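You operate a simulated robot arm through the tools that you are given. There is no shell and no other tool. Be economical: measure what you need, move in short steps, check, and stop when the job is done.

Carry out the task below with a simulated two-armed robot. There is one attempt and no reset: what you move stays moved.

JOB
Pick up the long guide with one hand, pass it to the other hand and put it on the low shelf of the wooden rack.

The check looks at the end state, three seconds after you hand in, the way a careful person would. Anything else that was tipped, shoved, dropped, spilled or broken makes it a failure.

ROBOT AND FRAMES
Two 7-joint arms with two-finger parallel grippers on one trunk, on a base that drives. Base frame: it is fixed to the floor where the robot stands at the start and does not move with it; the origin is under the middle of the robot, x ahead of it, y to its left, z up. Readings come in m, degrees, newtons and seconds.
The left shoulder is at the start at [0.11, 0.169, 1.261], the right one opposite. With the tool pointing down near the work surface each hand reaches from about 0.1 to 0.58 m from the robot's upright axis, wherever it stands, measured 20 degrees to its own side. Places, roughly: low shelf of the wooden rack [-2.4, -2.7, 0.5]. Payload 1.57 kg a hand.
Tool frame (each hand has its own): the origin (TCP) lies between the finger pads and is the grasp point; the fingertips stand 0.03 m ahead of it; z points along the fingers, y is the line along which they close. Largest opening 0.08 m; finger width 0.017, thickness 0.012; the body of the gripper, 0.04 by 0.082 m, starts 0.08 m behind the TCP.
Orientation is that of the tool frame in the base frame, as a unit quaternion [w, x, y, z]. With the fingers straight down and closing along the base's y, the tool's x points along the base's -x, its y along +y and its z along -z.

CONTROLS
- The arms move only by the tool move_arm. It takes "left_steps", "right_steps" or both (then of equal length, played together; a hand with none holds still); each is a list that holds one entry, the list of rows, each a list of 6 numbers: the shift along the tool's x, y, z in m, then the turn, a rotation vector about the tool's x, y, z in degrees. In form: [[[dx, dy, dz, ax, ay, az], ...]]. A call has 1 to 12 rows; each row shifts and turns the commanded pose from where the row before left it, along the tool's axes as they then stand. "left_jaw" and "right_jaw" are, for a hand that has rows, the gripper command, from -1 (fully open) to 1 (shut), values between in proportion, set as the call begins (left out, the last holds). A row lasts 0.2 s, in which the tool goes at most 0.05 m and 8.6 degrees; a call with a longer step from one row to the next is refused whole, and so is a gripper value outside its range. Where a pose cannot be reached the arm comes as near as it can. A force on the tool above 40 N (or 10 N above the force at the start of the call, whichever is more), or a blocked arm, ends the call early, and 0.2 s more pass. The fingers move at their own pace (about 0.072 m/s each) and stop on an object; they squeeze with about 28 N. The grip force told is the motor's: it shows also when the fingers shut on nothing. Time passes only in rows, and 0.2 s behind the last, so rows that do not move let the fingers close. The reply holds the time, the measured pose of the TCP, the force on the tool along the base axes, the opening and the grip force, in the units named above and with some noise, with the torque about the TCP (base axes, N m) and any sound that the robot's microphone picked up.
- Cameras (640 x 400 px; columns grow to the right, rows downward): "scene" is now at [0.1387, 0.0234, 1.4257]; the picture's right is [0.38, -0.92, 0.00], its down [-0.83, -0.34, -0.44] and it looks along [0.41, 0.17, -0.90] (base axes); focal length 296 px, centre (320, 200). "left" rides on the left gripper at [0.072, 0.007, -0.122] in its tool frame; the picture's right is [-0.09, 1.00, 0.00], its down [-0.84, -0.08, -0.54] and it looks along [-0.54, -0.05, 0.84] (tool axes); focal length 238 px, centre (320, 200). "right" rides on the right gripper at [0.072, -0.007, -0.122] in its tool frame; the picture's right is [0.09, 1.00, 0.00], its down [-0.84, 0.08, -0.54] and it looks along [-0.54, 0.05, 0.84] (tool axes); focal length 238 px, centre (320, 200). There is no depth. A picture from a camera that has moved, and an enlarged one, comes with that camera's place and axes in the base frame and with its lens.
- snapshot(camera): a new picture of that camera. No time passes.
- lift_body(by): slides the trunk up (or, below 0, down) by that many m; the arms and the scene camera ride with it, the base frame stays. It gives what a move gives, with no picture.
- drive_base(legs): drives the robot by 1 to 6 legs, each [ahead, left, turn to the left] in m, m and degrees, along the robot's own axes; the way and the turn of a leg run together, so that a leg with both is an arc; at most 1.5 m and 180 degrees a leg. The arms and the cameras ride along, it lands a little off, and it stops where it bumps. It gives what a move gives.
- pan_tilt(pan, tilt): turns the head with the scene camera to pan (to the left, within 86 degrees either way) and tilt (down, from -29 to 69), counted from straight ahead of the robot. It gives what a move gives.
- zoom(camera, box): a new picture of the part [left, top, right, bottom] of that camera's present view, enlarged. No time passes.
- finish_job(): hands the job in; it is judged then, once.

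Go step by step. Nothing tells you exact positions but the pictures and the camera data: compare them with the known pose of the tool, close in by small moves and look again before you grip or let go. The budget is 120 turns and 92 pictures, counting those below and the enlarged ones. Unless the task says otherwise, let go and move clear before handing in, and close with one line.

The tools are called as a command line: name --argument value ..., lists and objects as JSON in quotes. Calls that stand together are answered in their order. move_arm: Moves the arms, as the interface text tells. Its arguments: {"type":"object","properties":{"left_steps":{"type":"array"},"left_jaw":{"type":"number"},"right_steps":{"type":"array"},"right_jaw":{"type":"number"}},"required":[]} The other tools are called the same way: lift_body (by) slides the trunk up or down; drive_base (legs) drives the base; pan_tilt (pan, tilt) turns the head that bears the scene camera; snapshot (camera) takes a picture; zoom (camera, box) takes an enlarged picture of a part of a camera's view; finish_job () hands the job in.

At the start:

```text
t: 0.0
left_position: [0.4333, 0.276, 0.6289]
left_tcp_rot: [0.0, 0.001, 1.0, 0.0]
left_force: [0.2, -0.4, 0.0]
left_moment: [0.02, 0.0, 0.0]
left_gripper_width: 0.0801
left_grasp_force: 0.1
right_position: [0.417, -0.1218, 0.6651]
right_tcp_rot: [-0.001, 0.0, 1.0, 0.0]
right_force: [-0.6, -0.1, -1.0]
right_moment: [0.01, -0.03, 0.02]
right_gripper_width: 0.0799
right_grasp_force: 0.0
trunk travel left (down, up): [-0.575, 0.315]
robot x, y, heading: [-0.0027, -0.0003, -0.0]
head pan, tilt: [22.5, 63.6]
```

scene: 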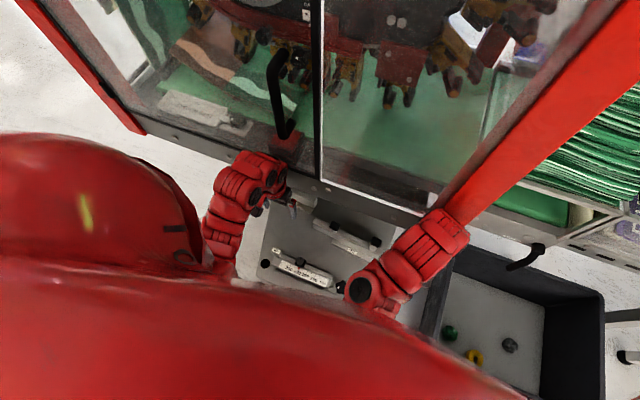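
right: 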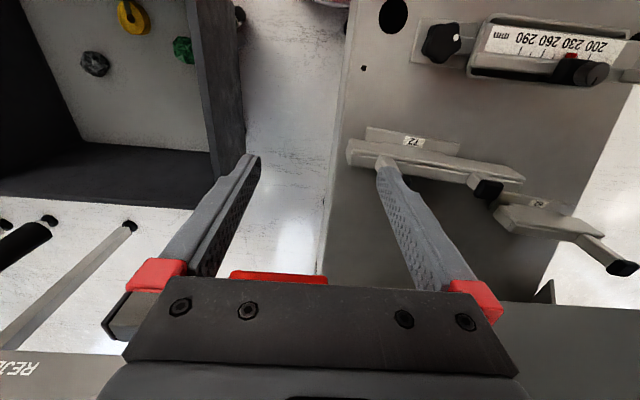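
left: 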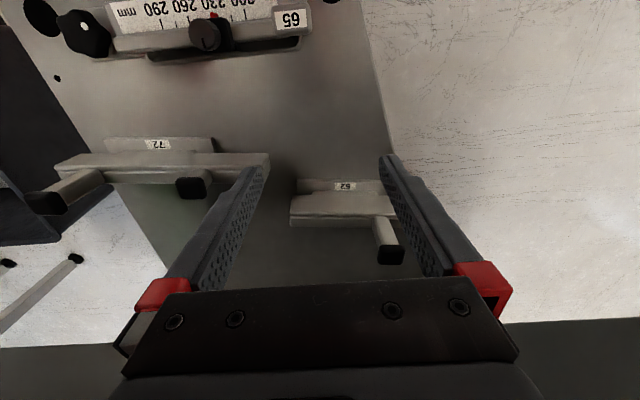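

I see a grey plate with two guides (72 looks longer, 62 shorter) and a scale; I take closer looks before moving.

zoom --camera "scene" --box '[200, 160, 440, 310]'

zoom --camera "left" --box '[0, 0, 480, 300]'

zoom --camera "right" --box '[240, 0, 640, 250]'

```text
2.67 times, centred on (320, 235) of scene
camera zoom: at [0.1387, 0.0234, 1.4257], right [0.38, -0.92, 0.0], down [-0.83, -0.34, -0.44], along [0.41, 0.17, -0.9], focal length 789 px, centre (320, 107)
```

zoom: 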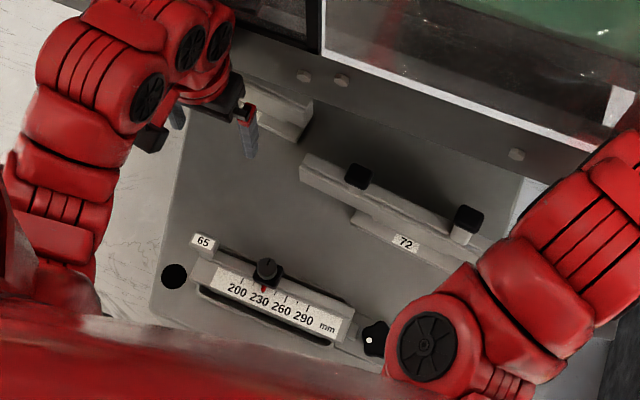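

```text
1.33 times, centred on (240, 150) of left
camera zoom: at [0.3616, 0.2831, 0.7511], right [0.09, 1.0, 0.0], down [0.84, -0.08, 0.54], along [0.54, -0.05, -0.84], focal length 318 px, centre (427, 267)
```

zoom: 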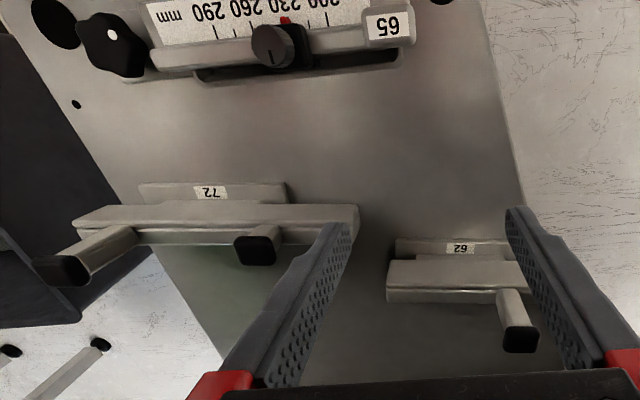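

```text
1.60 times, centred on (440, 125) of right
camera zoom: at [0.3449, -0.1289, 0.7878], right [-0.09, 1.0, 0.0], down [0.84, 0.08, 0.54], along [0.54, 0.05, -0.84], focal length 381 px, centre (128, 320)
```

zoom: 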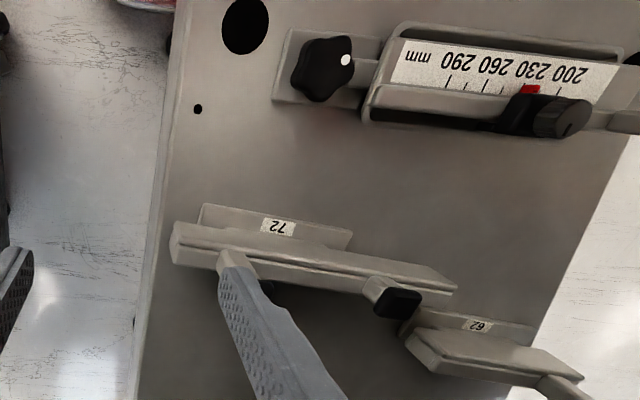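

The item marked 72 is a bar with two upright black-capped posts, about y -0.08 to 0.19 at x 0.48; 62 is a shorter one. I look around to make sure nothing else is the long guide.

pan_tilt --pan -25 --tilt 50

snapshot --camera "scene"

pan_tilt --pan 0 --tilt 66

snapshot --camera "scene"

```text
t: 1.1
left_position: [0.433, 0.2766, 0.6281]
left_tcp_rot: [0.0, 0.0, 1.0, 0.0]
left_force: [0.7, 0.6, -1.4]
left_moment: [-0.03, -0.01, 0.02]
left_gripper_width: 0.0799
left_grasp_force: 0.1
right_position: [0.4171, -0.1222, 0.6663]
right_tcp_rot: [-0.001, 0.001, 1.0, -0.001]
right_force: [1.1, 0.0, 0.2]
right_moment: [0.01, -0.03, -0.03]
right_gripper_width: 0.0801
right_grasp_force: 0.1
trunk travel left (down, up): [-0.575, 0.315]
robot x, y, heading: [-0.0024, -0.0027, -0.1]
head pan, tilt: [-25.0, 50.0]
```

```text
85 pictures are left
camera scene: at [0.1509, -0.033, 1.4423], right [-0.42, -0.91, 0.0], down [-0.69, 0.32, -0.64], along [0.58, -0.27, -0.77], focal length 296 px, centre (320, 200)
```

scene: 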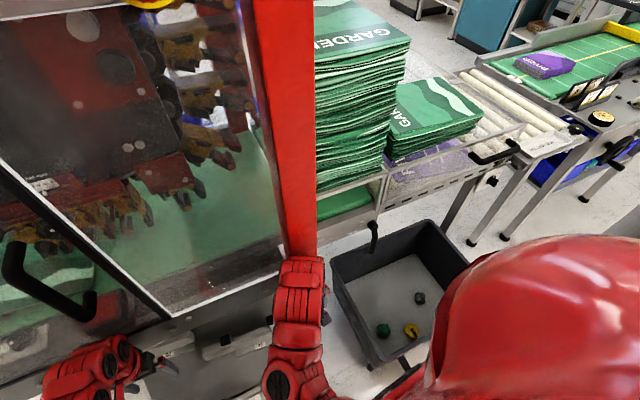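

```text
t: 2.0
left_position: [0.4335, 0.2771, 0.6301]
left_tcp_rot: [0.0, 0.0, 1.0, -0.001]
left_force: [0.0, -0.8, 0.0]
left_moment: [-0.02, -0.02, -0.02]
left_gripper_width: 0.0802
left_grasp_force: 0.1
right_position: [0.4167, -0.1219, 0.6659]
right_tcp_rot: [0.0, 0.0, 1.0, -0.001]
right_force: [1.1, -0.7, -0.3]
right_moment: [-0.02, 0.03, 0.02]
right_gripper_width: 0.0801
right_grasp_force: 0.1
trunk travel left (down, up): [-0.575, 0.315]
robot x, y, heading: [-0.0016, 0.0006, -0.1]
head pan, tilt: [0.0, 66.0]
```

```text
84 pictures are left
camera scene: at [0.1406, -0.0006, 1.4231], right [0.0, -1.0, 0.0], down [-0.91, 0.0, -0.41], along [0.41, 0.0, -0.91], focal length 296 px, centre (320, 200)
```

scene: 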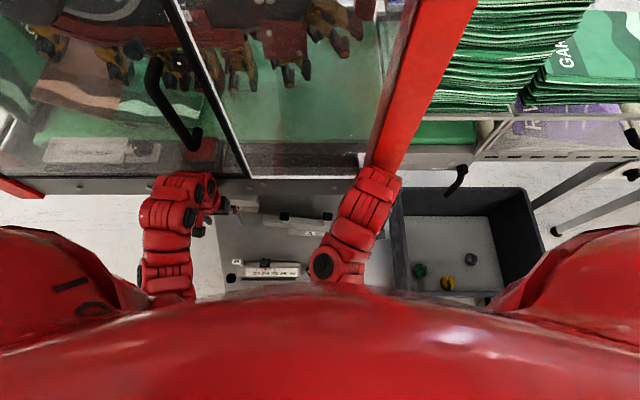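

Only 72 is the long guide. I move the right hand aside to see the whole of it.

move_arm --right_steps '[[[0, -0.04, 0, 0, 0, 0], [0, -0.04, 0, 0, 0, 0], [0, -0.04, 0, 0, 0, 0], [0.03, 0, -0.03, 0, 0, 0], [0.03, 0, -0.03, 0, 0, 0]]]' --left_steps '[[[0, 0.02, -0.04, 0, 0, 0], [0, 0.02, -0.04, 0, 0, 0], [0, 0.02, -0.04, 0, 0, 0], [0, 0, 0, 0, 0, 0], [0, 0, 0, 0, 0, 0]]]'

zoom --camera "scene" --box '[200, 170, 440, 320]'

snapshot --camera "left"

snapshot --camera "right"

```text
t: 3.2
left_position: [0.4345, 0.3374, 0.7491]
left_tcp_rot: [0.0, 0.0, 1.0, 0.0]
left_force: [0.0, 0.2, 0.3]
left_moment: [0.02, 0.01, 0.0]
left_gripper_width: 0.08
left_grasp_force: 0.1
right_position: [0.3752, -0.2435, 0.7086]
right_tcp_rot: [-0.004, 0.0, 1.0, 0.001]
right_force: [0.2, 1.2, 0.7]
right_moment: [0.02, 0.01, -0.01]
right_gripper_width: 0.0798
right_grasp_force: 0.2
right hand out of reach, approached as far as the arm can: row 5
trunk travel left (down, up): [-0.575, 0.315]
robot x, y, heading: [-0.0014, -0.0005, -0.1]
head pan, tilt: [0.0, 66.0]
```

```text
2.67 times, centred on (320, 245) of scene
camera zoom: at [0.1412, -0.001, 1.423], right [0.0, -1.0, 0.0], down [-0.91, 0.0, -0.41], along [0.41, 0.0, -0.91], focal length 789 px, centre (320, 80)
```

zoom: 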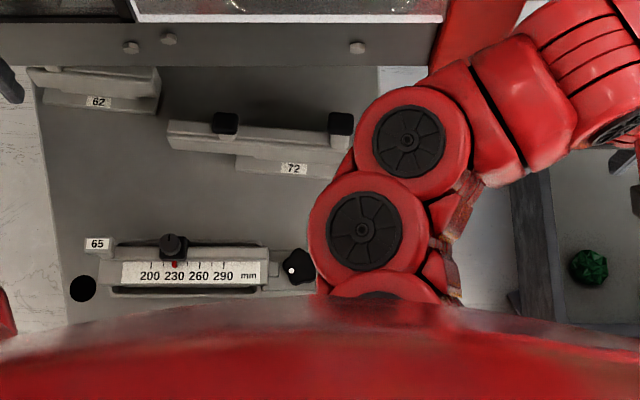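

```text
82 pictures are left
camera left: at [0.3628, 0.3434, 0.8716], right [0.09, 1.0, 0.0], down [0.84, -0.08, 0.54], along [0.54, -0.05, -0.84], focal length 238 px, centre (320, 200)
```

left: 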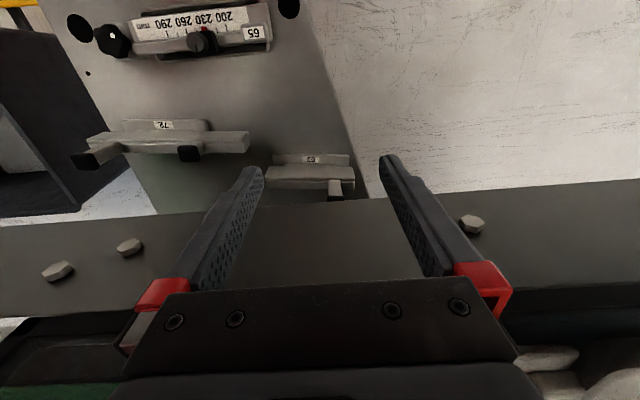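

```text
81 pictures are left
camera right: at [0.3048, -0.2499, 0.8311], right [-0.09, 1.0, 0.0], down [0.84, 0.08, 0.54], along [0.53, 0.05, -0.84], focal length 238 px, centre (320, 200)
```

right: 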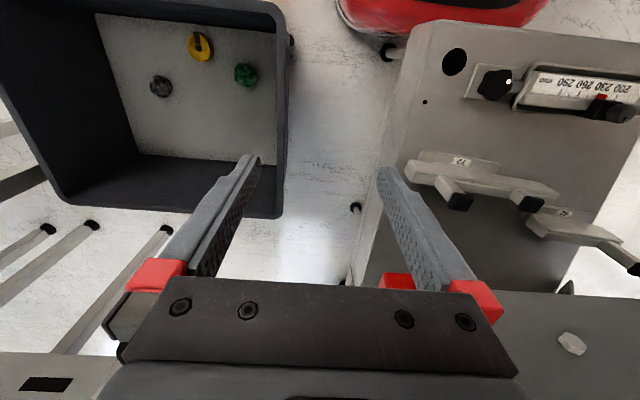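

The long guide's bar runs y ≈ -0.08…0.20 at x ≈ 0.48, top z ≈ 0.46, with posts at y ≈ -0.022 and 0.114 up to z ≈ 0.53; a machine beam overhangs it from z ≈ 0.68. So I tilt the right hand 45° to come in from the robot's side, and look again.

move_arm --right_steps '[[[0, 0.02, 0, 0, -7.5, 0], [0, 0.04, 0, 0, -7.5, 0], [0, 0.04, 0, 0, -7.5, 0], [0, 0.04, 0, 0, -7.5, 0], [0, 0.04, 0, 0, -7.5, 0], [0, 0.04, 0, 0, -7.5, 0], [0, 0, 0, 0, 0, 0]]]'

snapshot --camera "right"

snapshot --camera "scene"

```text
t: 4.8
left_position: [0.4344, 0.3369, 0.75]
left_tcp_rot: [0.0, 0.0, 1.0, 0.0]
left_force: [0.0, 0.5, -0.3]
left_moment: [0.0, -0.03, 0.01]
left_gripper_width: 0.0801
left_grasp_force: 0.0
right_position: [0.4371, -0.0295, 0.6616]
right_tcp_rot: [0.383, 0.0, 0.924, 0.001]
right_force: [0.7, 0.0, 0.3]
right_moment: [0.01, 0.02, 0.01]
right_gripper_width: 0.0796
right_grasp_force: 0.1
right hand out of reach, approached as far as the arm can: row 1, 2, 3
trunk travel left (down, up): [-0.575, 0.315]
robot x, y, heading: [0.0024, 0.0033, 0.1]
head pan, tilt: [0.0, 66.0]
```

```text
80 pictures are left
camera right: at [0.3001, -0.0352, 0.698], right [-0.06, 1.0, -0.06], down [0.21, 0.08, 0.98], along [0.98, 0.05, -0.21], focal length 238 px, centre (320, 200)
```

right: 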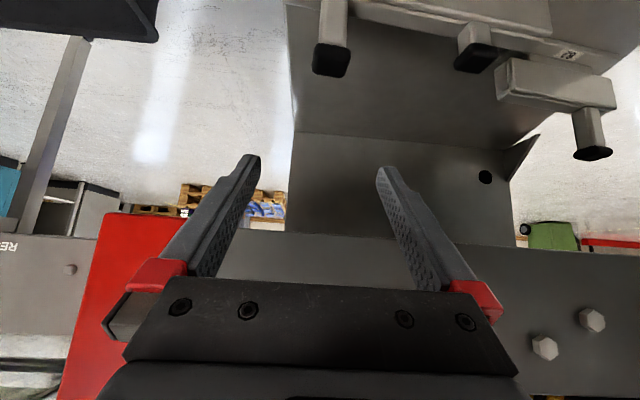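

```text
79 pictures are left
camera scene: at [0.1407, -0.0008, 1.4231], right [0.0, -1.0, 0.0], down [-0.91, 0.0, -0.41], along [0.41, 0.0, -0.91], focal length 296 px, centre (320, 200)
```

scene: 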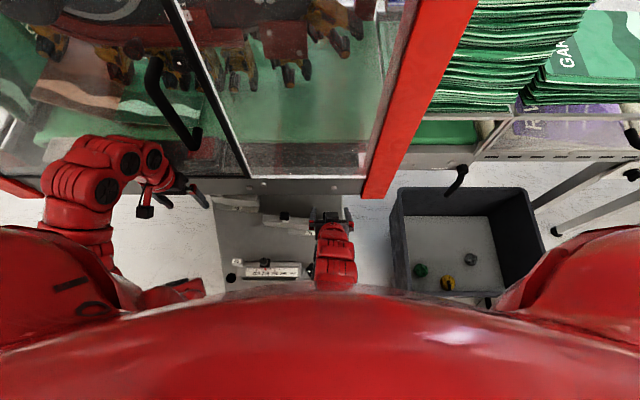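

The lower edge of the beam is at z ≈ 0.68; tilted 45° the hand stays clear of it. I drop to a stand-off in front of the right post.

move_arm --right_steps '[[[0.0385, 0.002, 0.002, 0, 0, 0], [0.0385, 0.003, 0.002, 0, 0, 0], [0, 0, 0, 0, 0, 0]]]'

snapshot --camera "right"

zoom --camera "scene" --box '[200, 170, 440, 320]'

```text
t: 5.4
left_position: [0.4353, 0.3366, 0.7453]
left_tcp_rot: [-0.008, -0.001, 1.0, 0.0]
left_force: [0.4, 0.7, 0.1]
left_moment: [0.01, 0.0, -0.01]
left_gripper_width: 0.0798
left_grasp_force: 0.1
right_position: [0.4104, -0.0253, 0.6253]
right_tcp_rot: [0.384, 0.001, 0.923, 0.0]
right_force: [0.2, -0.1, -0.1]
right_moment: [0.02, 0.01, -0.02]
right_gripper_width: 0.08
right_grasp_force: 0.1
trunk travel left (down, up): [-0.575, 0.315]
robot x, y, heading: [-0.0018, -0.0001, 0.1]
head pan, tilt: [0.0, 66.0]
stopped in row 2 (left hand): the force on the tool passed its limit at 85 N (the readings are from after the stop); the commanded pose is now the measured one
```

```text
78 pictures are left
camera right: at [0.2731, -0.0319, 0.6602], right [-0.06, 1.0, -0.06], down [0.2, 0.08, 0.98], along [0.98, 0.05, -0.21], focal length 238 px, centre (320, 200)
```

right: 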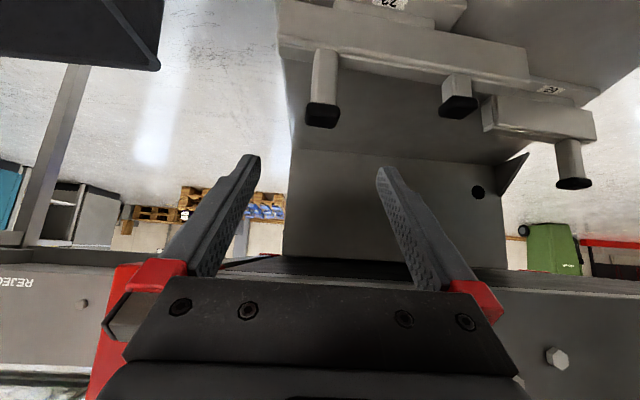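

```text
2.67 times, centred on (320, 245) of scene
camera zoom: at [0.1496, -0.0027, 1.4218], right [0.0, -1.0, 0.0], down [-0.92, 0.0, -0.4], along [0.4, 0.0, -0.92], focal length 789 px, centre (320, 80)
```

zoom: 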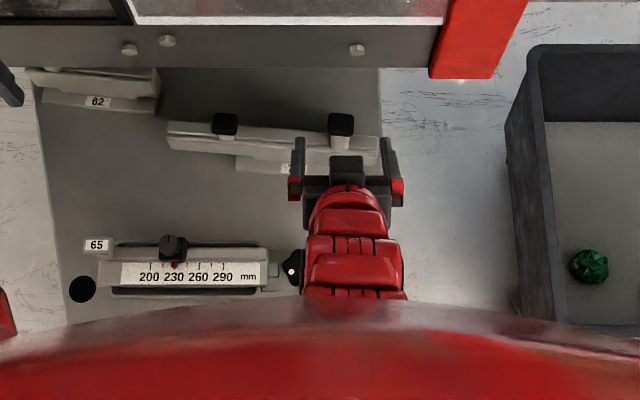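

The left hand bumped into something (probably the machine edge or handle near it), so I first take the left hand back from the machine and check.

move_arm --left_steps '[[[0.02, 0, 0, 0, 0, 0], [0.03, 0, 0, 0, 0, 0], [0.03, 0, 0, 0, 0, 0], [0, 0, 0, 0, 0, 0]]]'

pan_tilt --pan 30 --tilt 50

snapshot --camera "scene"

```text
t: 6.4
left_position: [0.3571, 0.3367, 0.7463]
left_tcp_rot: [-0.007, -0.001, 1.0, 0.001]
left_force: [0.8, 0.9, -0.1]
left_moment: [0.01, -0.03, 0.01]
left_gripper_width: 0.0801
left_grasp_force: 0.0
right_position: [0.4101, -0.0251, 0.6254]
right_tcp_rot: [0.383, 0.0, 0.924, 0.0]
right_force: [-0.5, 0.8, 1.0]
right_moment: [0.02, 0.0, 0.01]
right_gripper_width: 0.0799
right_grasp_force: 0.0
trunk travel left (down, up): [-0.575, 0.315]
robot x, y, heading: [-0.0011, 0.0003, 0.3]
head pan, tilt: [0.0, 66.0]
```

```text
t: 7.3
left_position: [0.3587, 0.338, 0.7461]
left_tcp_rot: [-0.008, 0.0, 1.0, 0.001]
left_force: [0.8, -0.6, -0.2]
left_moment: [-0.01, 0.05, -0.05]
left_gripper_width: 0.0798
left_grasp_force: 0.0
right_position: [0.4094, -0.0253, 0.6239]
right_tcp_rot: [0.383, -0.001, 0.924, 0.001]
right_force: [0.1, -0.9, 0.1]
right_moment: [0.01, 0.0, 0.01]
right_gripper_width: 0.08
right_grasp_force: 0.0
trunk travel left (down, up): [-0.575, 0.315]
robot x, y, heading: [-0.0001, 0.0023, 0.2]
head pan, tilt: [30.0, 50.0]
```

```text
76 pictures are left
camera scene: at [0.1577, 0.0364, 1.4411], right [0.5, -0.87, -0.01], down [-0.67, -0.38, -0.64], along [0.55, 0.32, -0.77], focal length 296 px, centre (320, 200)
```

scene: 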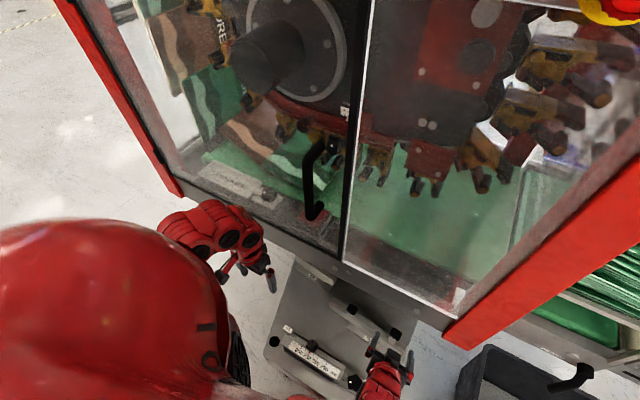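

All clear now. I align the right hand and go half of the way toward the right post.

move_arm --right_steps '[[[0.03, 0, 0, 0, 0, 0], [0, 0, 0.035, 0, 0, 0], [0, 0, 0.035, 0, 0, 0], [0, 0, 0, 0, 0, 0]]]'

snapshot --camera "right"

pan_tilt --pan 0 --tilt 66

zoom --camera "scene" --box '[240, 190, 400, 290]'

```text
t: 8.3
left_position: [0.3515, 0.3388, 0.7499]
left_tcp_rot: [-0.004, -0.001, 1.0, 0.001]
left_force: [-0.8, 0.8, 0.3]
left_moment: [0.01, -0.01, 0.04]
left_gripper_width: 0.0801
left_grasp_force: 0.0
right_position: [0.4332, -0.0243, 0.5562]
right_tcp_rot: [0.386, -0.001, 0.923, 0.0]
right_force: [-0.5, -1.0, -0.4]
right_moment: [-0.01, 0.0, 0.0]
right_gripper_width: 0.0801
right_grasp_force: 0.0
trunk travel left (down, up): [-0.575, 0.315]
robot x, y, heading: [-0.001, 0.0007, -0.0]
head pan, tilt: [30.0, 50.0]
```

```text
75 pictures are left
camera right: at [0.2954, -0.0317, 0.5904], right [-0.07, 1.0, -0.07], down [0.2, 0.08, 0.98], along [0.98, 0.05, -0.21], focal length 238 px, centre (320, 200)
```

right: 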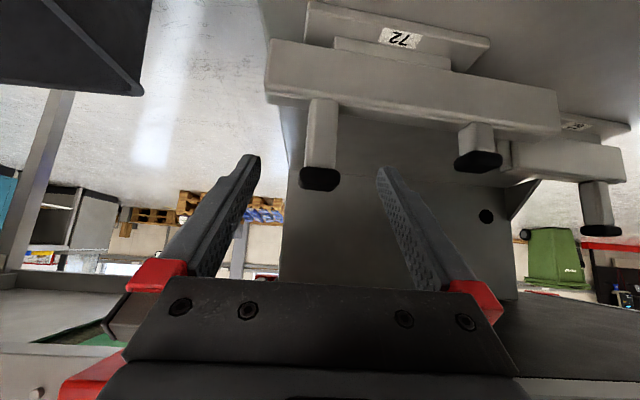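

```text
t: 9.3
left_position: [0.3534, 0.3394, 0.7491]
left_tcp_rot: [-0.003, 0.0, 1.0, 0.0]
left_force: [0.6, 0.3, -0.7]
left_moment: [0.03, 0.01, -0.04]
left_gripper_width: 0.0802
left_grasp_force: 0.1
right_position: [0.434, -0.0254, 0.5569]
right_tcp_rot: [0.387, -0.001, 0.922, 0.0]
right_force: [0.3, -0.1, -0.3]
right_moment: [0.0, 0.01, 0.02]
right_gripper_width: 0.0801
right_grasp_force: 0.0
trunk travel left (down, up): [-0.575, 0.315]
robot x, y, heading: [-0.0042, 0.0013, -0.2]
head pan, tilt: [0.0, 66.0]
```

```text
4.00 times, centred on (320, 240) of scene
camera zoom: at [0.1399, -0.0003, 1.4231], right [0.0, -1.0, 0.0], down [-0.91, 0.0, -0.41], along [0.41, 0.0, -0.91], focal length 1183 px, centre (320, 40)
```

zoom: 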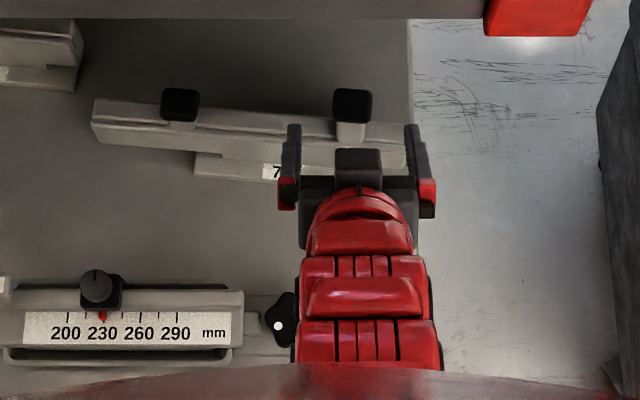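

Post right is between the open fingers; its top is at about z 0.53, x 0.49. I advance the last 7.5 cm.

move_arm --right_steps '[[[0, 0.002, 0.03, 0, 0, 0], [0, 0, 0.025, 0, 0, 0], [0, 0, 0.02, 0, 0, 0], [0, 0, 0, 0, 0, 0]]]'

snapshot --camera "right"

zoom --camera "scene" --box '[240, 190, 400, 290]'

```text
t: 10.3
left_position: [0.3507, 0.3388, 0.7485]
left_tcp_rot: [-0.004, -0.001, 1.0, 0.0]
left_force: [0.7, 0.4, -0.2]
left_moment: [0.01, -0.01, -0.01]
left_gripper_width: 0.0801
left_grasp_force: 0.1
right_position: [0.4889, -0.023, 0.5045]
right_tcp_rot: [0.387, -0.001, 0.922, 0.0]
right_force: [0.7, -0.2, 0.2]
right_moment: [0.01, 0.03, 0.01]
right_gripper_width: 0.0799
right_grasp_force: 0.0
trunk travel left (down, up): [-0.575, 0.315]
robot x, y, heading: [-0.0007, -0.0039, 0.3]
head pan, tilt: [0.0, 66.0]
```

```text
73 pictures are left
camera right: at [0.3508, -0.029, 0.5389], right [-0.07, 1.0, -0.07], down [0.2, 0.08, 0.98], along [0.98, 0.05, -0.2], focal length 238 px, centre (320, 200)
```

right: 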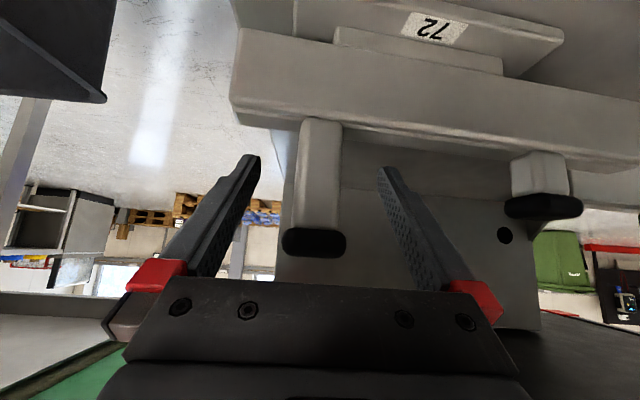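

```text
4.00 times, centred on (320, 240) of scene
camera zoom: at [0.1395, -0.0004, 1.4232], right [0.0, -1.0, 0.0], down [-0.91, 0.0, -0.41], along [0.41, 0.0, -0.91], focal length 1183 px, centre (320, 40)
```

zoom: 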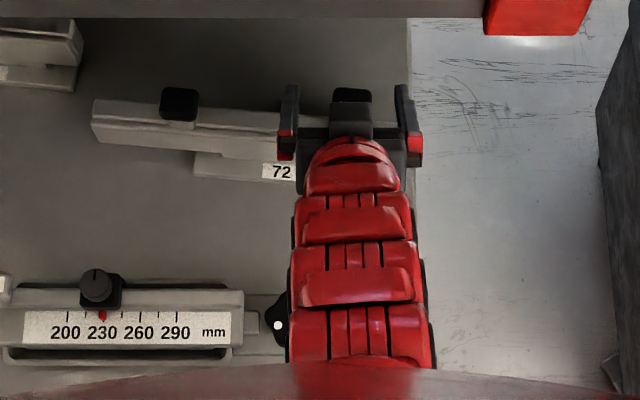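

The post stands midway between the pads. I close the right gripper.

move_arm --right_steps '[[[0, 0, 0, 0, 0, 0], [0, 0, 0, 0, 0, 0], [0, 0, 0, 0, 0, 0], [0, 0, 0, 0, 0, 0], [0, 0, 0, 0, 0, 0]]]' --right_jaw 1

snapshot --camera "right"

```text
t: 11.5
left_position: [0.352, 0.3387, 0.7482]
left_tcp_rot: [-0.004, 0.001, 1.0, 0.0]
left_force: [0.2, -0.4, 0.3]
left_moment: [0.0, -0.01, 0.02]
left_gripper_width: 0.0799
left_grasp_force: 0.0
right_position: [0.4885, -0.0221, 0.5044]
right_tcp_rot: [0.386, 0.0, 0.922, 0.0]
right_force: [0.2, -1.2, -0.8]
right_moment: [-0.08, -0.05, -0.21]
right_gripper_width: 0.0326
right_grasp_force: 28.2
trunk travel left (down, up): [-0.575, 0.315]
robot x, y, heading: [-0.0019, 0.0017, 0.3]
head pan, tilt: [0.0, 66.0]
```

```text
71 pictures are left
camera right: at [0.3508, -0.0289, 0.5389], right [-0.07, 1.0, -0.07], down [0.2, 0.08, 0.98], along [0.98, 0.05, -0.2], focal length 238 px, centre (320, 200)
```

right: 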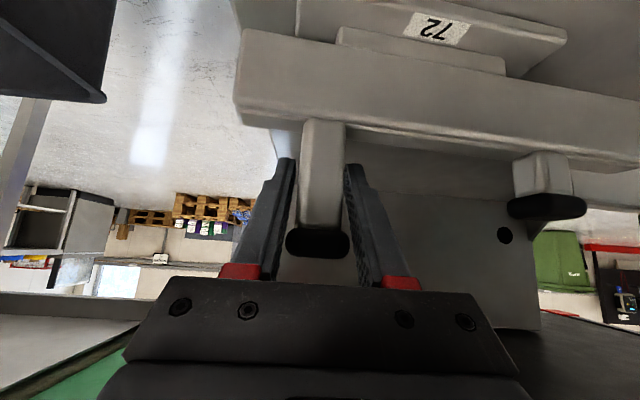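

The opening of 33 mm says I hold the wide cap rather than the stem. I open, shift a little down under the cap, and close again.

move_arm --right_steps '[[[0, 0, 0, 0, 0, 0], [0, 0, 0, 0, 0, 0], [0, 0, 0, 0, 0, 0], [0.009, 0, 0, 0, 0, 0], [0.009, 0, 0.003, 0, 0, 0], [0, 0, 0, 0, 0, 0]]]' --right_jaw -0.4

snapshot --camera "right"

```text
t: 12.9
left_position: [0.3508, 0.3386, 0.7496]
left_tcp_rot: [-0.003, 0.0, 1.0, 0.0]
left_force: [-0.2, -0.2, 0.4]
left_moment: [-0.02, 0.02, 0.06]
left_gripper_width: 0.0798
left_grasp_force: 0.1
right_position: [0.4812, -0.0228, 0.4944]
right_tcp_rot: [0.392, 0.002, 0.92, 0.0]
right_force: [14.4, 1.2, 31.1]
right_moment: [1.05, -0.76, -0.46]
right_gripper_width: 0.0574
right_grasp_force: 0.8
trunk travel left (down, up): [-0.575, 0.315]
robot x, y, heading: [-0.0016, 0.0, 0.2]
head pan, tilt: [0.0, 66.0]
```

```text
70 pictures are left
camera right: at [0.3427, -0.0296, 0.5262], right [-0.06, 1.0, -0.07], down [0.19, 0.08, 0.98], along [0.98, 0.05, -0.19], focal length 238 px, centre (320, 200)
```

right: 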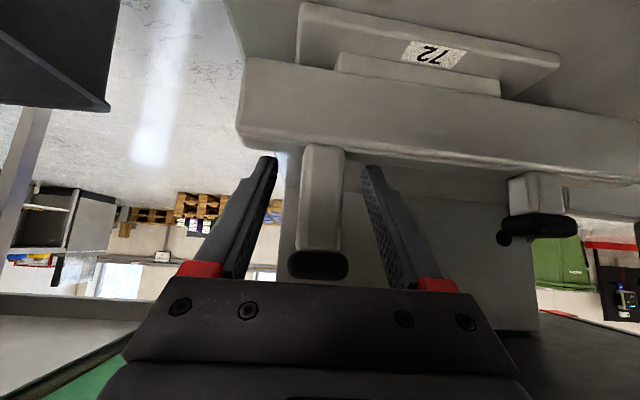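

The fingertips rest on the bar (31 N), so I back off along the fingers and close on the stem.

move_arm --right_steps '[[[0, 0, -0.009, 0, 0, 0], [0, 0, 0, 0, 0, 0]]]'

move_arm --right_steps '[[[0, 0, 0, 0, 0, 0], [0, 0, 0, 0, 0, 0], [0, 0, 0, 0, 0, 0], [0, 0, 0, 0, 0, 0]]]' --right_jaw 1

snapshot --camera "right"

```text
t: 13.5
left_position: [0.3516, 0.3372, 0.7482]
left_tcp_rot: [-0.003, -0.001, 1.0, 0.0]
left_force: [0.1, -0.2, -0.7]
left_moment: [-0.01, 0.01, 0.01]
left_gripper_width: 0.08
left_grasp_force: 0.0
right_position: [0.4678, -0.0233, 0.4939]
right_tcp_rot: [0.383, -0.001, 0.924, -0.001]
right_force: [0.8, 0.0, -0.2]
right_moment: [0.02, 0.04, 0.01]
right_gripper_width: 0.056
right_grasp_force: 0.1
trunk travel left (down, up): [-0.575, 0.315]
robot x, y, heading: [0.0009, -0.0024, 0.2]
head pan, tilt: [0.0, 66.0]
```

```text
t: 14.5
left_position: [0.353, 0.3384, 0.7488]
left_tcp_rot: [-0.005, 0.0, 1.0, 0.0]
left_force: [0.1, 0.3, -0.2]
left_moment: [-0.01, -0.02, 0.01]
left_gripper_width: 0.0798
left_grasp_force: 0.1
right_position: [0.4709, -0.0219, 0.4945]
right_tcp_rot: [0.385, -0.001, 0.923, 0.0]
right_force: [-0.3, -0.6, 0.7]
right_moment: [-0.3, 0.0, 0.02]
right_gripper_width: 0.0236
right_grasp_force: 28.1
trunk travel left (down, up): [-0.575, 0.315]
robot x, y, heading: [-0.0009, 0.0008, 0.1]
head pan, tilt: [0.0, 66.0]
```

```text
69 pictures are left
camera right: at [0.3324, -0.0294, 0.5295], right [-0.07, 1.0, -0.07], down [0.2, 0.08, 0.98], along [0.98, 0.05, -0.21], focal length 238 px, centre (320, 200)
```

right: 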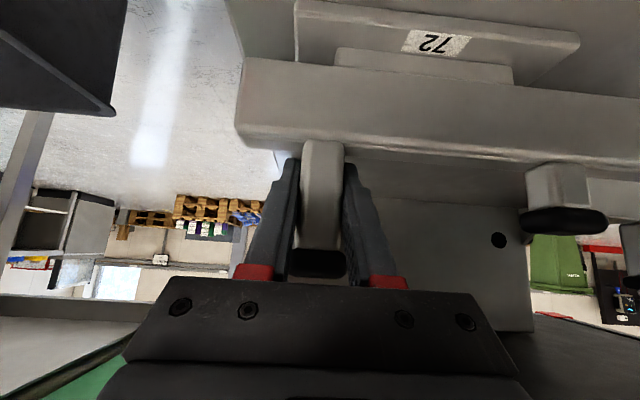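

The stem is held (24 mm). I lift 3 cm and look.

move_arm --right_steps '[[[-0.007, 0, -0.007, 0, 0, 0], [-0.007, 0, -0.007, 0, 0, 0], [-0.007, 0, -0.007, 0, 0, 0], [0, 0, 0, 0, 0, 0]]]'

snapshot --camera "right"

zoom --camera "scene" --box '[200, 170, 440, 320]'

```text
t: 15.5
left_position: [0.354, 0.3387, 0.7489]
left_tcp_rot: [-0.004, 0.001, 1.0, 0.0]
left_force: [-0.4, -1.3, -0.1]
left_moment: [-0.02, -0.01, 0.0]
left_gripper_width: 0.0799
left_grasp_force: 0.1
right_position: [0.4699, -0.0232, 0.5265]
right_tcp_rot: [0.386, 0.0, 0.922, 0.0]
right_force: [-0.3, 0.4, -5.9]
right_moment: [-0.45, -0.04, 0.04]
right_gripper_width: 0.0242
right_grasp_force: 27.6
trunk travel left (down, up): [-0.575, 0.315]
robot x, y, heading: [-0.0022, -0.0016, 0.2]
head pan, tilt: [0.0, 66.0]
```

```text
68 pictures are left
camera right: at [0.3323, -0.0286, 0.5601], right [-0.07, 1.0, -0.07], down [0.2, 0.08, 0.98], along [0.98, 0.05, -0.21], focal length 238 px, centre (320, 200)
```

right: 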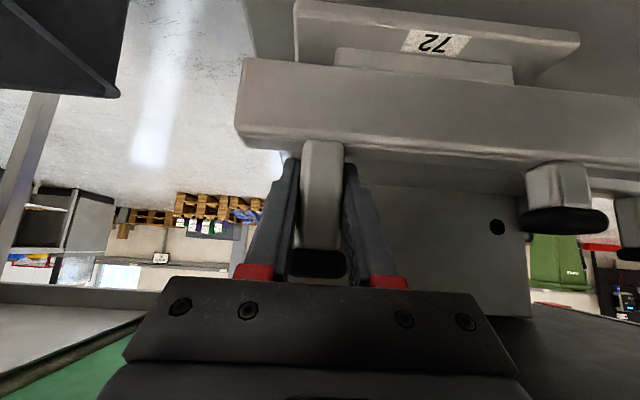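

```text
2.67 times, centred on (320, 245) of scene
camera zoom: at [0.1406, -0.0003, 1.423], right [0.0, -1.0, 0.0], down [-0.91, 0.0, -0.41], along [0.41, 0.0, -0.91], focal length 789 px, centre (320, 80)
```

zoom: 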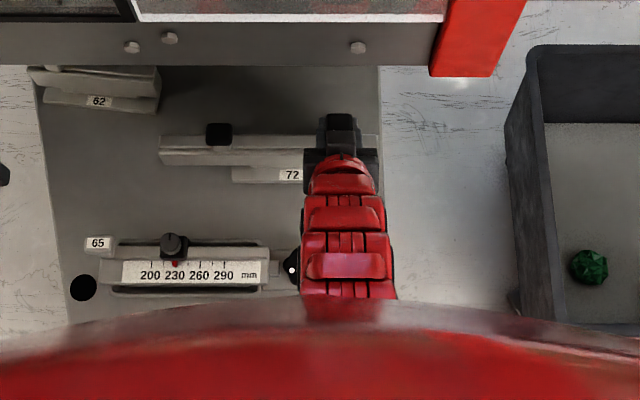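

The guide (bar plus its 72 flange, about 0.6 kg) is lifted and level. I raise it 5 cm more, staying under the beam, and back the robot off.

move_arm --right_steps '[[[-0.009, 0, -0.009, 0, 0, 0], [-0.009, 0, -0.009, 0, 0, 0], [-0.009, 0, -0.009, 0, 0, 0], [-0.009, 0, -0.009, 0, 0, 0], [0, 0, 0, 0, 0, 0]]]'

drive_base --legs '[[-0.2, 0, 0], [-0.4, 0, 0]]'

pan_tilt --pan 0 --tilt 50

snapshot --camera "scene"

```text
t: 16.7
left_position: [0.3522, 0.3382, 0.7489]
left_tcp_rot: [-0.004, 0.0, 1.0, 0.0]
left_force: [0.9, 0.5, 0.8]
left_moment: [0.01, 0.02, 0.0]
left_gripper_width: 0.0801
left_grasp_force: 0.1
right_position: [0.4697, -0.0229, 0.5772]
right_tcp_rot: [0.386, 0.0, 0.923, 0.0]
right_force: [0.2, -0.8, -5.5]
right_moment: [-0.42, -0.06, -0.02]
right_gripper_width: 0.0241
right_grasp_force: 27.7
trunk travel left (down, up): [-0.575, 0.315]
robot x, y, heading: [0.0013, -0.0029, -0.3]
head pan, tilt: [0.0, 66.0]
```

```text
t: 20.5
left_position: [-0.2369, 0.331, 0.7482]
left_tcp_rot: [-0.004, -0.006, 1.0, -0.001]
left_force: [0.1, 0.0, 0.9]
left_moment: [0.03, 0.0, -0.04]
left_gripper_width: 0.0797
left_grasp_force: 0.0
right_position: [-0.116, -0.0291, 0.5761]
right_tcp_rot: [0.386, -0.007, 0.923, 0.002]
right_force: [0.0, 0.1, -4.6]
right_moment: [-0.43, -0.09, 0.02]
right_gripper_width: 0.0239
right_grasp_force: 28.4
trunk travel left (down, up): [-0.575, 0.315]
robot x, y, heading: [-0.5849, -0.0109, 1.1]
head pan, tilt: [0.0, 66.0]
stopped in leg 2: the robot was blocked; the commanded pose is now the measured one
```

```text
t: 21.3
left_position: [-0.2365, 0.3325, 0.7485]
left_tcp_rot: [-0.004, -0.007, 1.0, -0.001]
left_force: [-0.8, -0.7, -0.6]
left_moment: [0.01, -0.02, -0.02]
left_gripper_width: 0.0802
left_grasp_force: 0.0
right_position: [-0.1161, -0.0283, 0.5772]
right_tcp_rot: [0.385, -0.006, 0.923, 0.002]
right_force: [0.4, 0.2, -7.1]
right_moment: [-0.42, -0.08, 0.0]
right_gripper_width: 0.0239
right_grasp_force: 28.1
trunk travel left (down, up): [-0.575, 0.315]
robot x, y, heading: [-0.588, -0.0109, 0.7]
head pan, tilt: [0.0, 50.0]
```

```text
66 pictures are left
camera scene: at [-0.428, -0.0097, 1.4421], right [0.01, -1.0, 0.0], down [-0.77, -0.01, -0.64], along [0.64, 0.01, -0.77], focal length 296 px, centre (320, 200)
```

scene: 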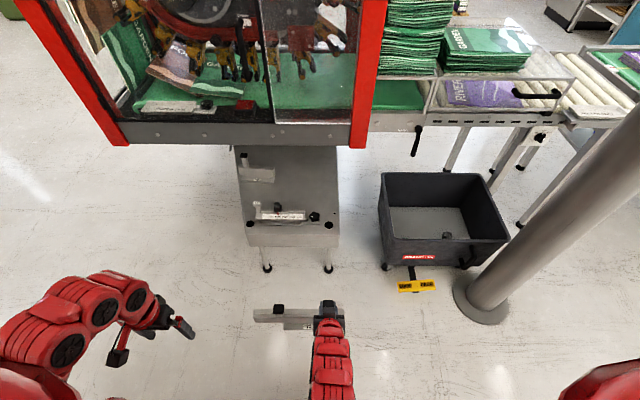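

The guide is clear of the machine; the robot touched something behind it. I look to both sides before going further.

pan_tilt --pan -86 --tilt 25

snapshot --camera "scene"

pan_tilt --pan 86 --tilt 25

snapshot --camera "scene"

```text
t: 22.9
left_position: [-0.2378, 0.3321, 0.7483]
left_tcp_rot: [-0.004, -0.006, 1.0, 0.0]
left_force: [0.1, 0.1, -0.9]
left_moment: [0.0, 0.0, 0.02]
left_gripper_width: 0.08
left_grasp_force: 0.2
right_position: [-0.1145, -0.0283, 0.5769]
right_tcp_rot: [0.387, -0.006, 0.922, 0.002]
right_force: [-0.7, -0.2, -6.9]
right_moment: [-0.42, -0.06, 0.01]
right_gripper_width: 0.024
right_grasp_force: 27.4
trunk travel left (down, up): [-0.575, 0.315]
robot x, y, heading: [-0.5875, -0.0091, 0.8]
head pan, tilt: [-85.9, 25.0]
```

```text
65 pictures are left
camera scene: at [-0.4974, -0.1024, 1.4797], right [-1.0, -0.08, 0.0], down [-0.04, 0.42, -0.91], along [0.08, -0.9, -0.42], focal length 296 px, centre (320, 200)
```

scene: 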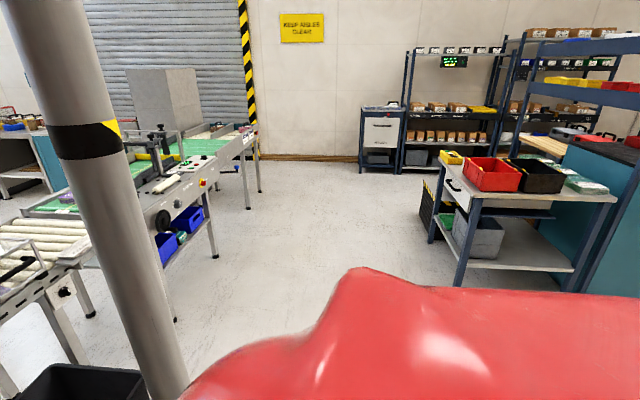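

```text
t: 25.5
left_position: [-0.2378, 0.3313, 0.7484]
left_tcp_rot: [-0.004, -0.006, 1.0, -0.001]
left_force: [-0.1, 0.0, 0.7]
left_moment: [0.03, 0.02, 0.02]
left_gripper_width: 0.0802
left_grasp_force: 0.1
right_position: [-0.1151, -0.0289, 0.577]
right_tcp_rot: [0.387, -0.006, 0.922, 0.002]
right_force: [0.7, 0.0, -6.1]
right_moment: [-0.46, -0.03, 0.03]
right_gripper_width: 0.0239
right_grasp_force: 28.5
trunk travel left (down, up): [-0.575, 0.315]
robot x, y, heading: [-0.59, -0.0087, 0.8]
head pan, tilt: [85.9, 25.0]
```

```text
64 pictures are left
camera scene: at [-0.4998, 0.0813, 1.4797], right [1.0, -0.06, 0.0], down [-0.03, -0.42, -0.91], along [0.05, 0.9, -0.42], focal length 296 px, centre (320, 200)
```

scene: 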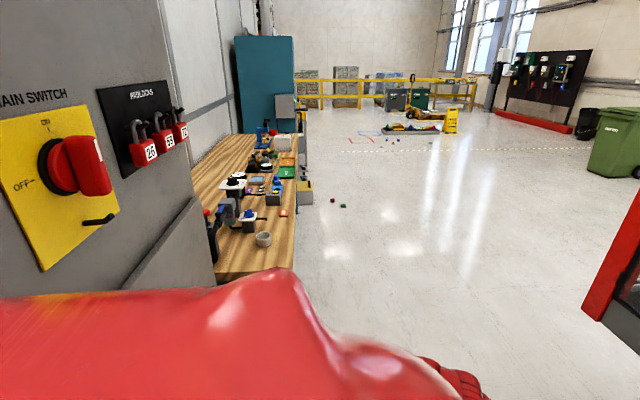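

Behind is the switch cabinet; the aisle to the rack leads along -y to my right. I edge forward, turn right, and drive a metre, then look toward the rack.

drive_base --legs '[[0.13, 0, 0], [0, 0, -90], [0.8, 0, 0]]'

pan_tilt --pan -50 --tilt 20

snapshot --camera "scene"

```text
t: 34.5
left_position: [-0.1092, -1.1501, 0.7488]
left_tcp_rot: [-0.002, 0.705, 0.709, 0.002]
left_force: [0.0, 0.1, 0.0]
left_moment: [0.0, 0.0, 0.02]
left_gripper_width: 0.0801
left_grasp_force: 0.0
right_position: [-0.47, -1.2686, 0.5774]
right_tcp_rot: [0.273, 0.651, 0.654, -0.272]
right_force: [0.0, 0.5, -6.5]
right_moment: [-0.08, 0.43, 0.01]
right_gripper_width: 0.0239
right_grasp_force: 27.6
trunk travel left (down, up): [-0.575, 0.315]
robot x, y, heading: [-0.4508, -0.8013, -89.8]
head pan, tilt: [85.9, 25.0]
```

```text
t: 36.6
left_position: [-0.1081, -1.1501, 0.7495]
left_tcp_rot: [-0.003, 0.705, 0.709, 0.003]
left_force: [-0.3, 0.0, 0.0]
left_moment: [0.01, -0.02, 0.04]
left_gripper_width: 0.0799
left_grasp_force: 0.1
right_position: [-0.4699, -1.2683, 0.5774]
right_tcp_rot: [0.274, 0.65, 0.654, -0.274]
right_force: [-0.6, 0.2, -5.7]
right_moment: [-0.08, 0.41, 0.0]
right_gripper_width: 0.0239
right_grasp_force: 27.8
trunk travel left (down, up): [-0.575, 0.315]
robot x, y, heading: [-0.4504, -0.8003, -89.7]
head pan, tilt: [-50.0, 20.0]
```

```text
63 pictures are left
camera scene: at [-0.518, -0.9394, 1.4878], right [-0.65, 0.76, 0.0], down [0.26, 0.22, -0.94], along [-0.72, -0.61, -0.34], focal length 296 px, centre (320, 200)
```

scene: 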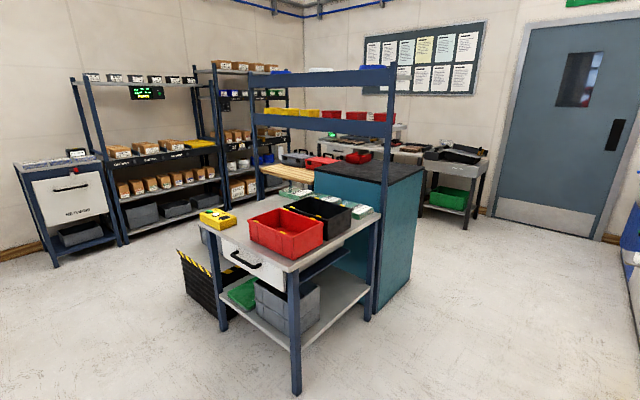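

The rack should be near pixel (308,206), where pale wood shows behind the table. I zoom there.

zoom --camera "scene" --box '[190, 100, 440, 256]'

```text
2.56 times, centred on (315, 178) of scene
camera zoom: at [-0.518, -0.9394, 1.4878], right [-0.65, 0.76, 0.0], down [0.26, 0.22, -0.94], along [-0.72, -0.61, -0.34], focal length 757 px, centre (333, 256)
```

zoom: 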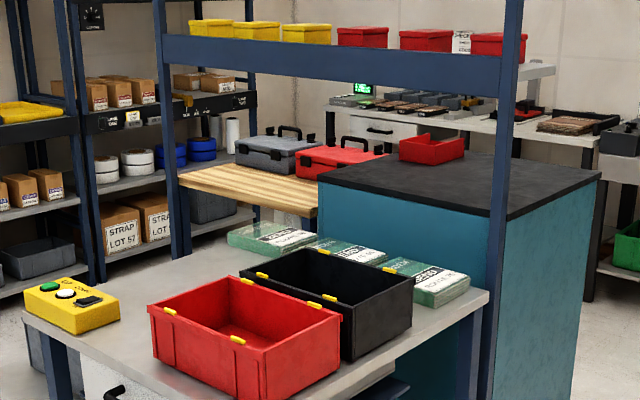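

The wooden rack stands beyond the table, next to the teal cabinet (about x -2.1…-2.7, y -2.4…-3.0). I go down the aisle to its south-east and look at it from there.

drive_base --legs '[[1.3, 0, 0], [1.2, 0, 0]]'

pan_tilt --pan -80 --tilt 25

snapshot --camera "scene"

```text
t: 48.8
left_position: [-0.0826, -3.6459, 0.7488]
left_tcp_rot: [-0.002, 0.701, 0.713, 0.003]
left_force: [-0.3, -0.2, 0.4]
left_moment: [-0.01, 0.03, 0.01]
left_gripper_width: 0.0802
left_grasp_force: 0.0
right_position: [-0.4417, -3.7695, 0.5776]
right_tcp_rot: [0.275, 0.646, 0.658, -0.271]
right_force: [-0.3, -0.3, -5.7]
right_moment: [-0.05, 0.4, -0.02]
right_gripper_width: 0.024
right_grasp_force: 27.5
trunk travel left (down, up): [-0.575, 0.315]
robot x, y, heading: [-0.4262, -3.2986, -89.1]
head pan, tilt: [-50.0, 20.0]
```

```text
t: 49.8
left_position: [-0.0814, -3.6453, 0.7489]
left_tcp_rot: [-0.003, 0.701, 0.713, 0.002]
left_force: [-0.2, -0.6, 0.1]
left_moment: [0.0, 0.01, -0.02]
left_gripper_width: 0.0798
left_grasp_force: 0.0
right_position: [-0.4407, -3.7707, 0.5778]
right_tcp_rot: [0.274, 0.646, 0.659, -0.271]
right_force: [0.1, 0.0, -5.5]
right_moment: [-0.06, 0.42, 0.02]
right_gripper_width: 0.0238
right_grasp_force: 27.5
trunk travel left (down, up): [-0.575, 0.315]
robot x, y, heading: [-0.4289, -3.3027, -89.0]
head pan, tilt: [-80.0, 25.0]
```

```text
61 pictures are left
camera scene: at [-0.5143, -3.3967, 1.4797], right [-0.19, 0.98, 0.0], down [0.41, 0.08, -0.91], along [-0.89, -0.17, -0.42], focal length 296 px, centre (320, 200)
```

scene: 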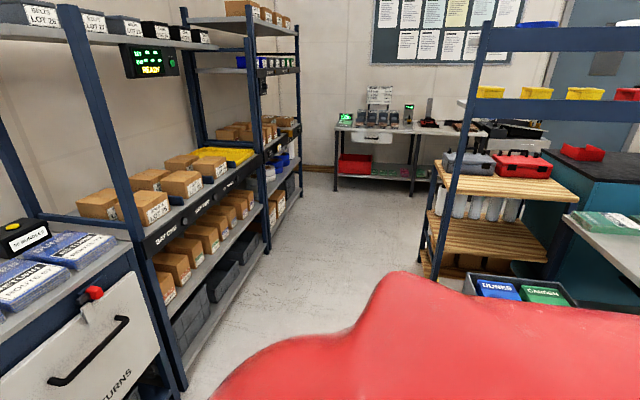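

zoom --camera "scene" --box '[400, 130, 640, 310]'

```text
2.22 times, centred on (520, 220) of scene
camera zoom: at [-0.5143, -3.3967, 1.4797], right [-0.19, 0.98, 0.0], down [0.41, 0.08, -0.91], along [-0.89, -0.17, -0.42], focal length 657 px, centre (-124, 156)
```

zoom: 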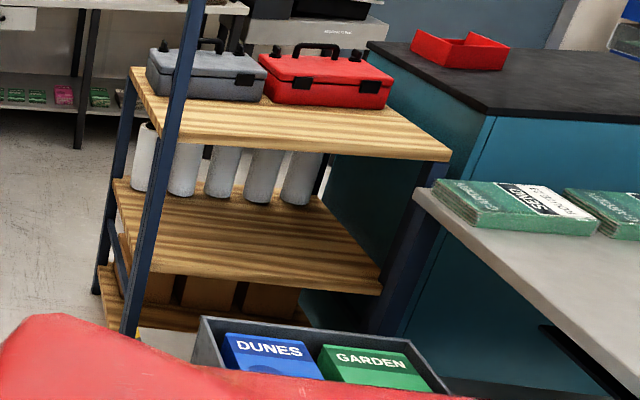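

The wooden rack shows a top (toolboxes), a middle board at z ≈ 0.5 (tubes at its back) and something lower. I turn west and drive closer along the aisle.

drive_base --legs '[[0, 0, -90], [0.6, 0.2, 0]]'

pan_tilt --pan -38 --tilt 30

snapshot --camera "scene"

```text
t: 57.1
left_position: [-1.3666, -3.8559, 0.7495]
left_tcp_rot: [0.0, 1.0, 0.007, 0.004]
left_force: [-0.7, -0.8, -0.3]
left_moment: [0.0, 0.0, 0.01]
left_gripper_width: 0.0801
left_grasp_force: 0.0
right_position: [-1.4903, -3.4957, 0.5768]
right_tcp_rot: [0.002, 0.923, 0.008, -0.386]
right_force: [0.4, -0.7, -5.3]
right_moment: [0.43, 0.08, 0.01]
right_gripper_width: 0.0239
right_grasp_force: 28.5
trunk travel left (down, up): [-0.575, 0.315]
robot x, y, heading: [-1.0196, -3.5146, -179.0]
head pan, tilt: [-80.0, 25.0]
```

```text
t: 58.2
left_position: [-1.3666, -3.8531, 0.7495]
left_tcp_rot: [0.0, 1.0, 0.008, 0.004]
left_force: [0.1, -0.7, 0.6]
left_moment: [-0.01, 0.02, -0.01]
left_gripper_width: 0.08
left_grasp_force: 0.1
right_position: [-1.4899, -3.4957, 0.5778]
right_tcp_rot: [0.002, 0.923, 0.008, -0.386]
right_force: [0.4, -0.4, -5.7]
right_moment: [0.44, 0.03, -0.03]
right_gripper_width: 0.0238
right_grasp_force: 28.0
trunk travel left (down, up): [-0.575, 0.315]
robot x, y, heading: [-1.0211, -3.5134, -179.0]
head pan, tilt: [-38.0, 30.0]
```

```text
59 pictures are left
camera scene: at [-1.1705, -3.4587, 1.4718], right [0.6, 0.8, 0.0], down [0.4, -0.3, -0.87], along [-0.69, 0.52, -0.5], focal length 296 px, centre (320, 200)
```

scene: 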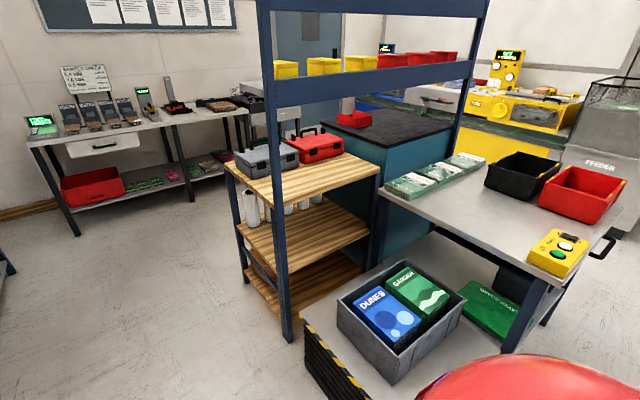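

zoom --camera "scene" --box '[210, 130, 402, 350]'

```text
1.82 times, centred on (306, 240) of scene
camera zoom: at [-1.1705, -3.4587, 1.4718], right [0.6, 0.8, 0.0], down [0.4, -0.3, -0.87], along [-0.69, 0.52, -0.5], focal length 538 px, centre (346, 127)
```

zoom: 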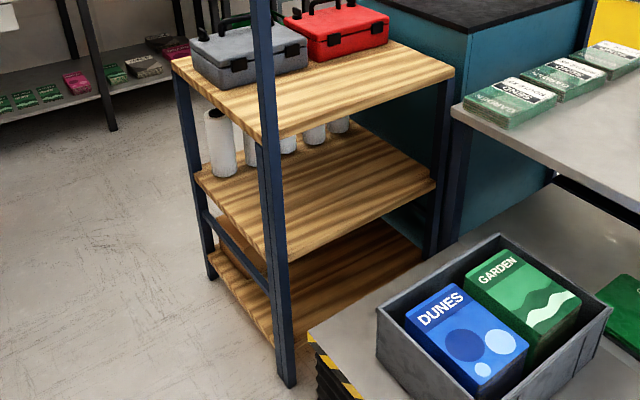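

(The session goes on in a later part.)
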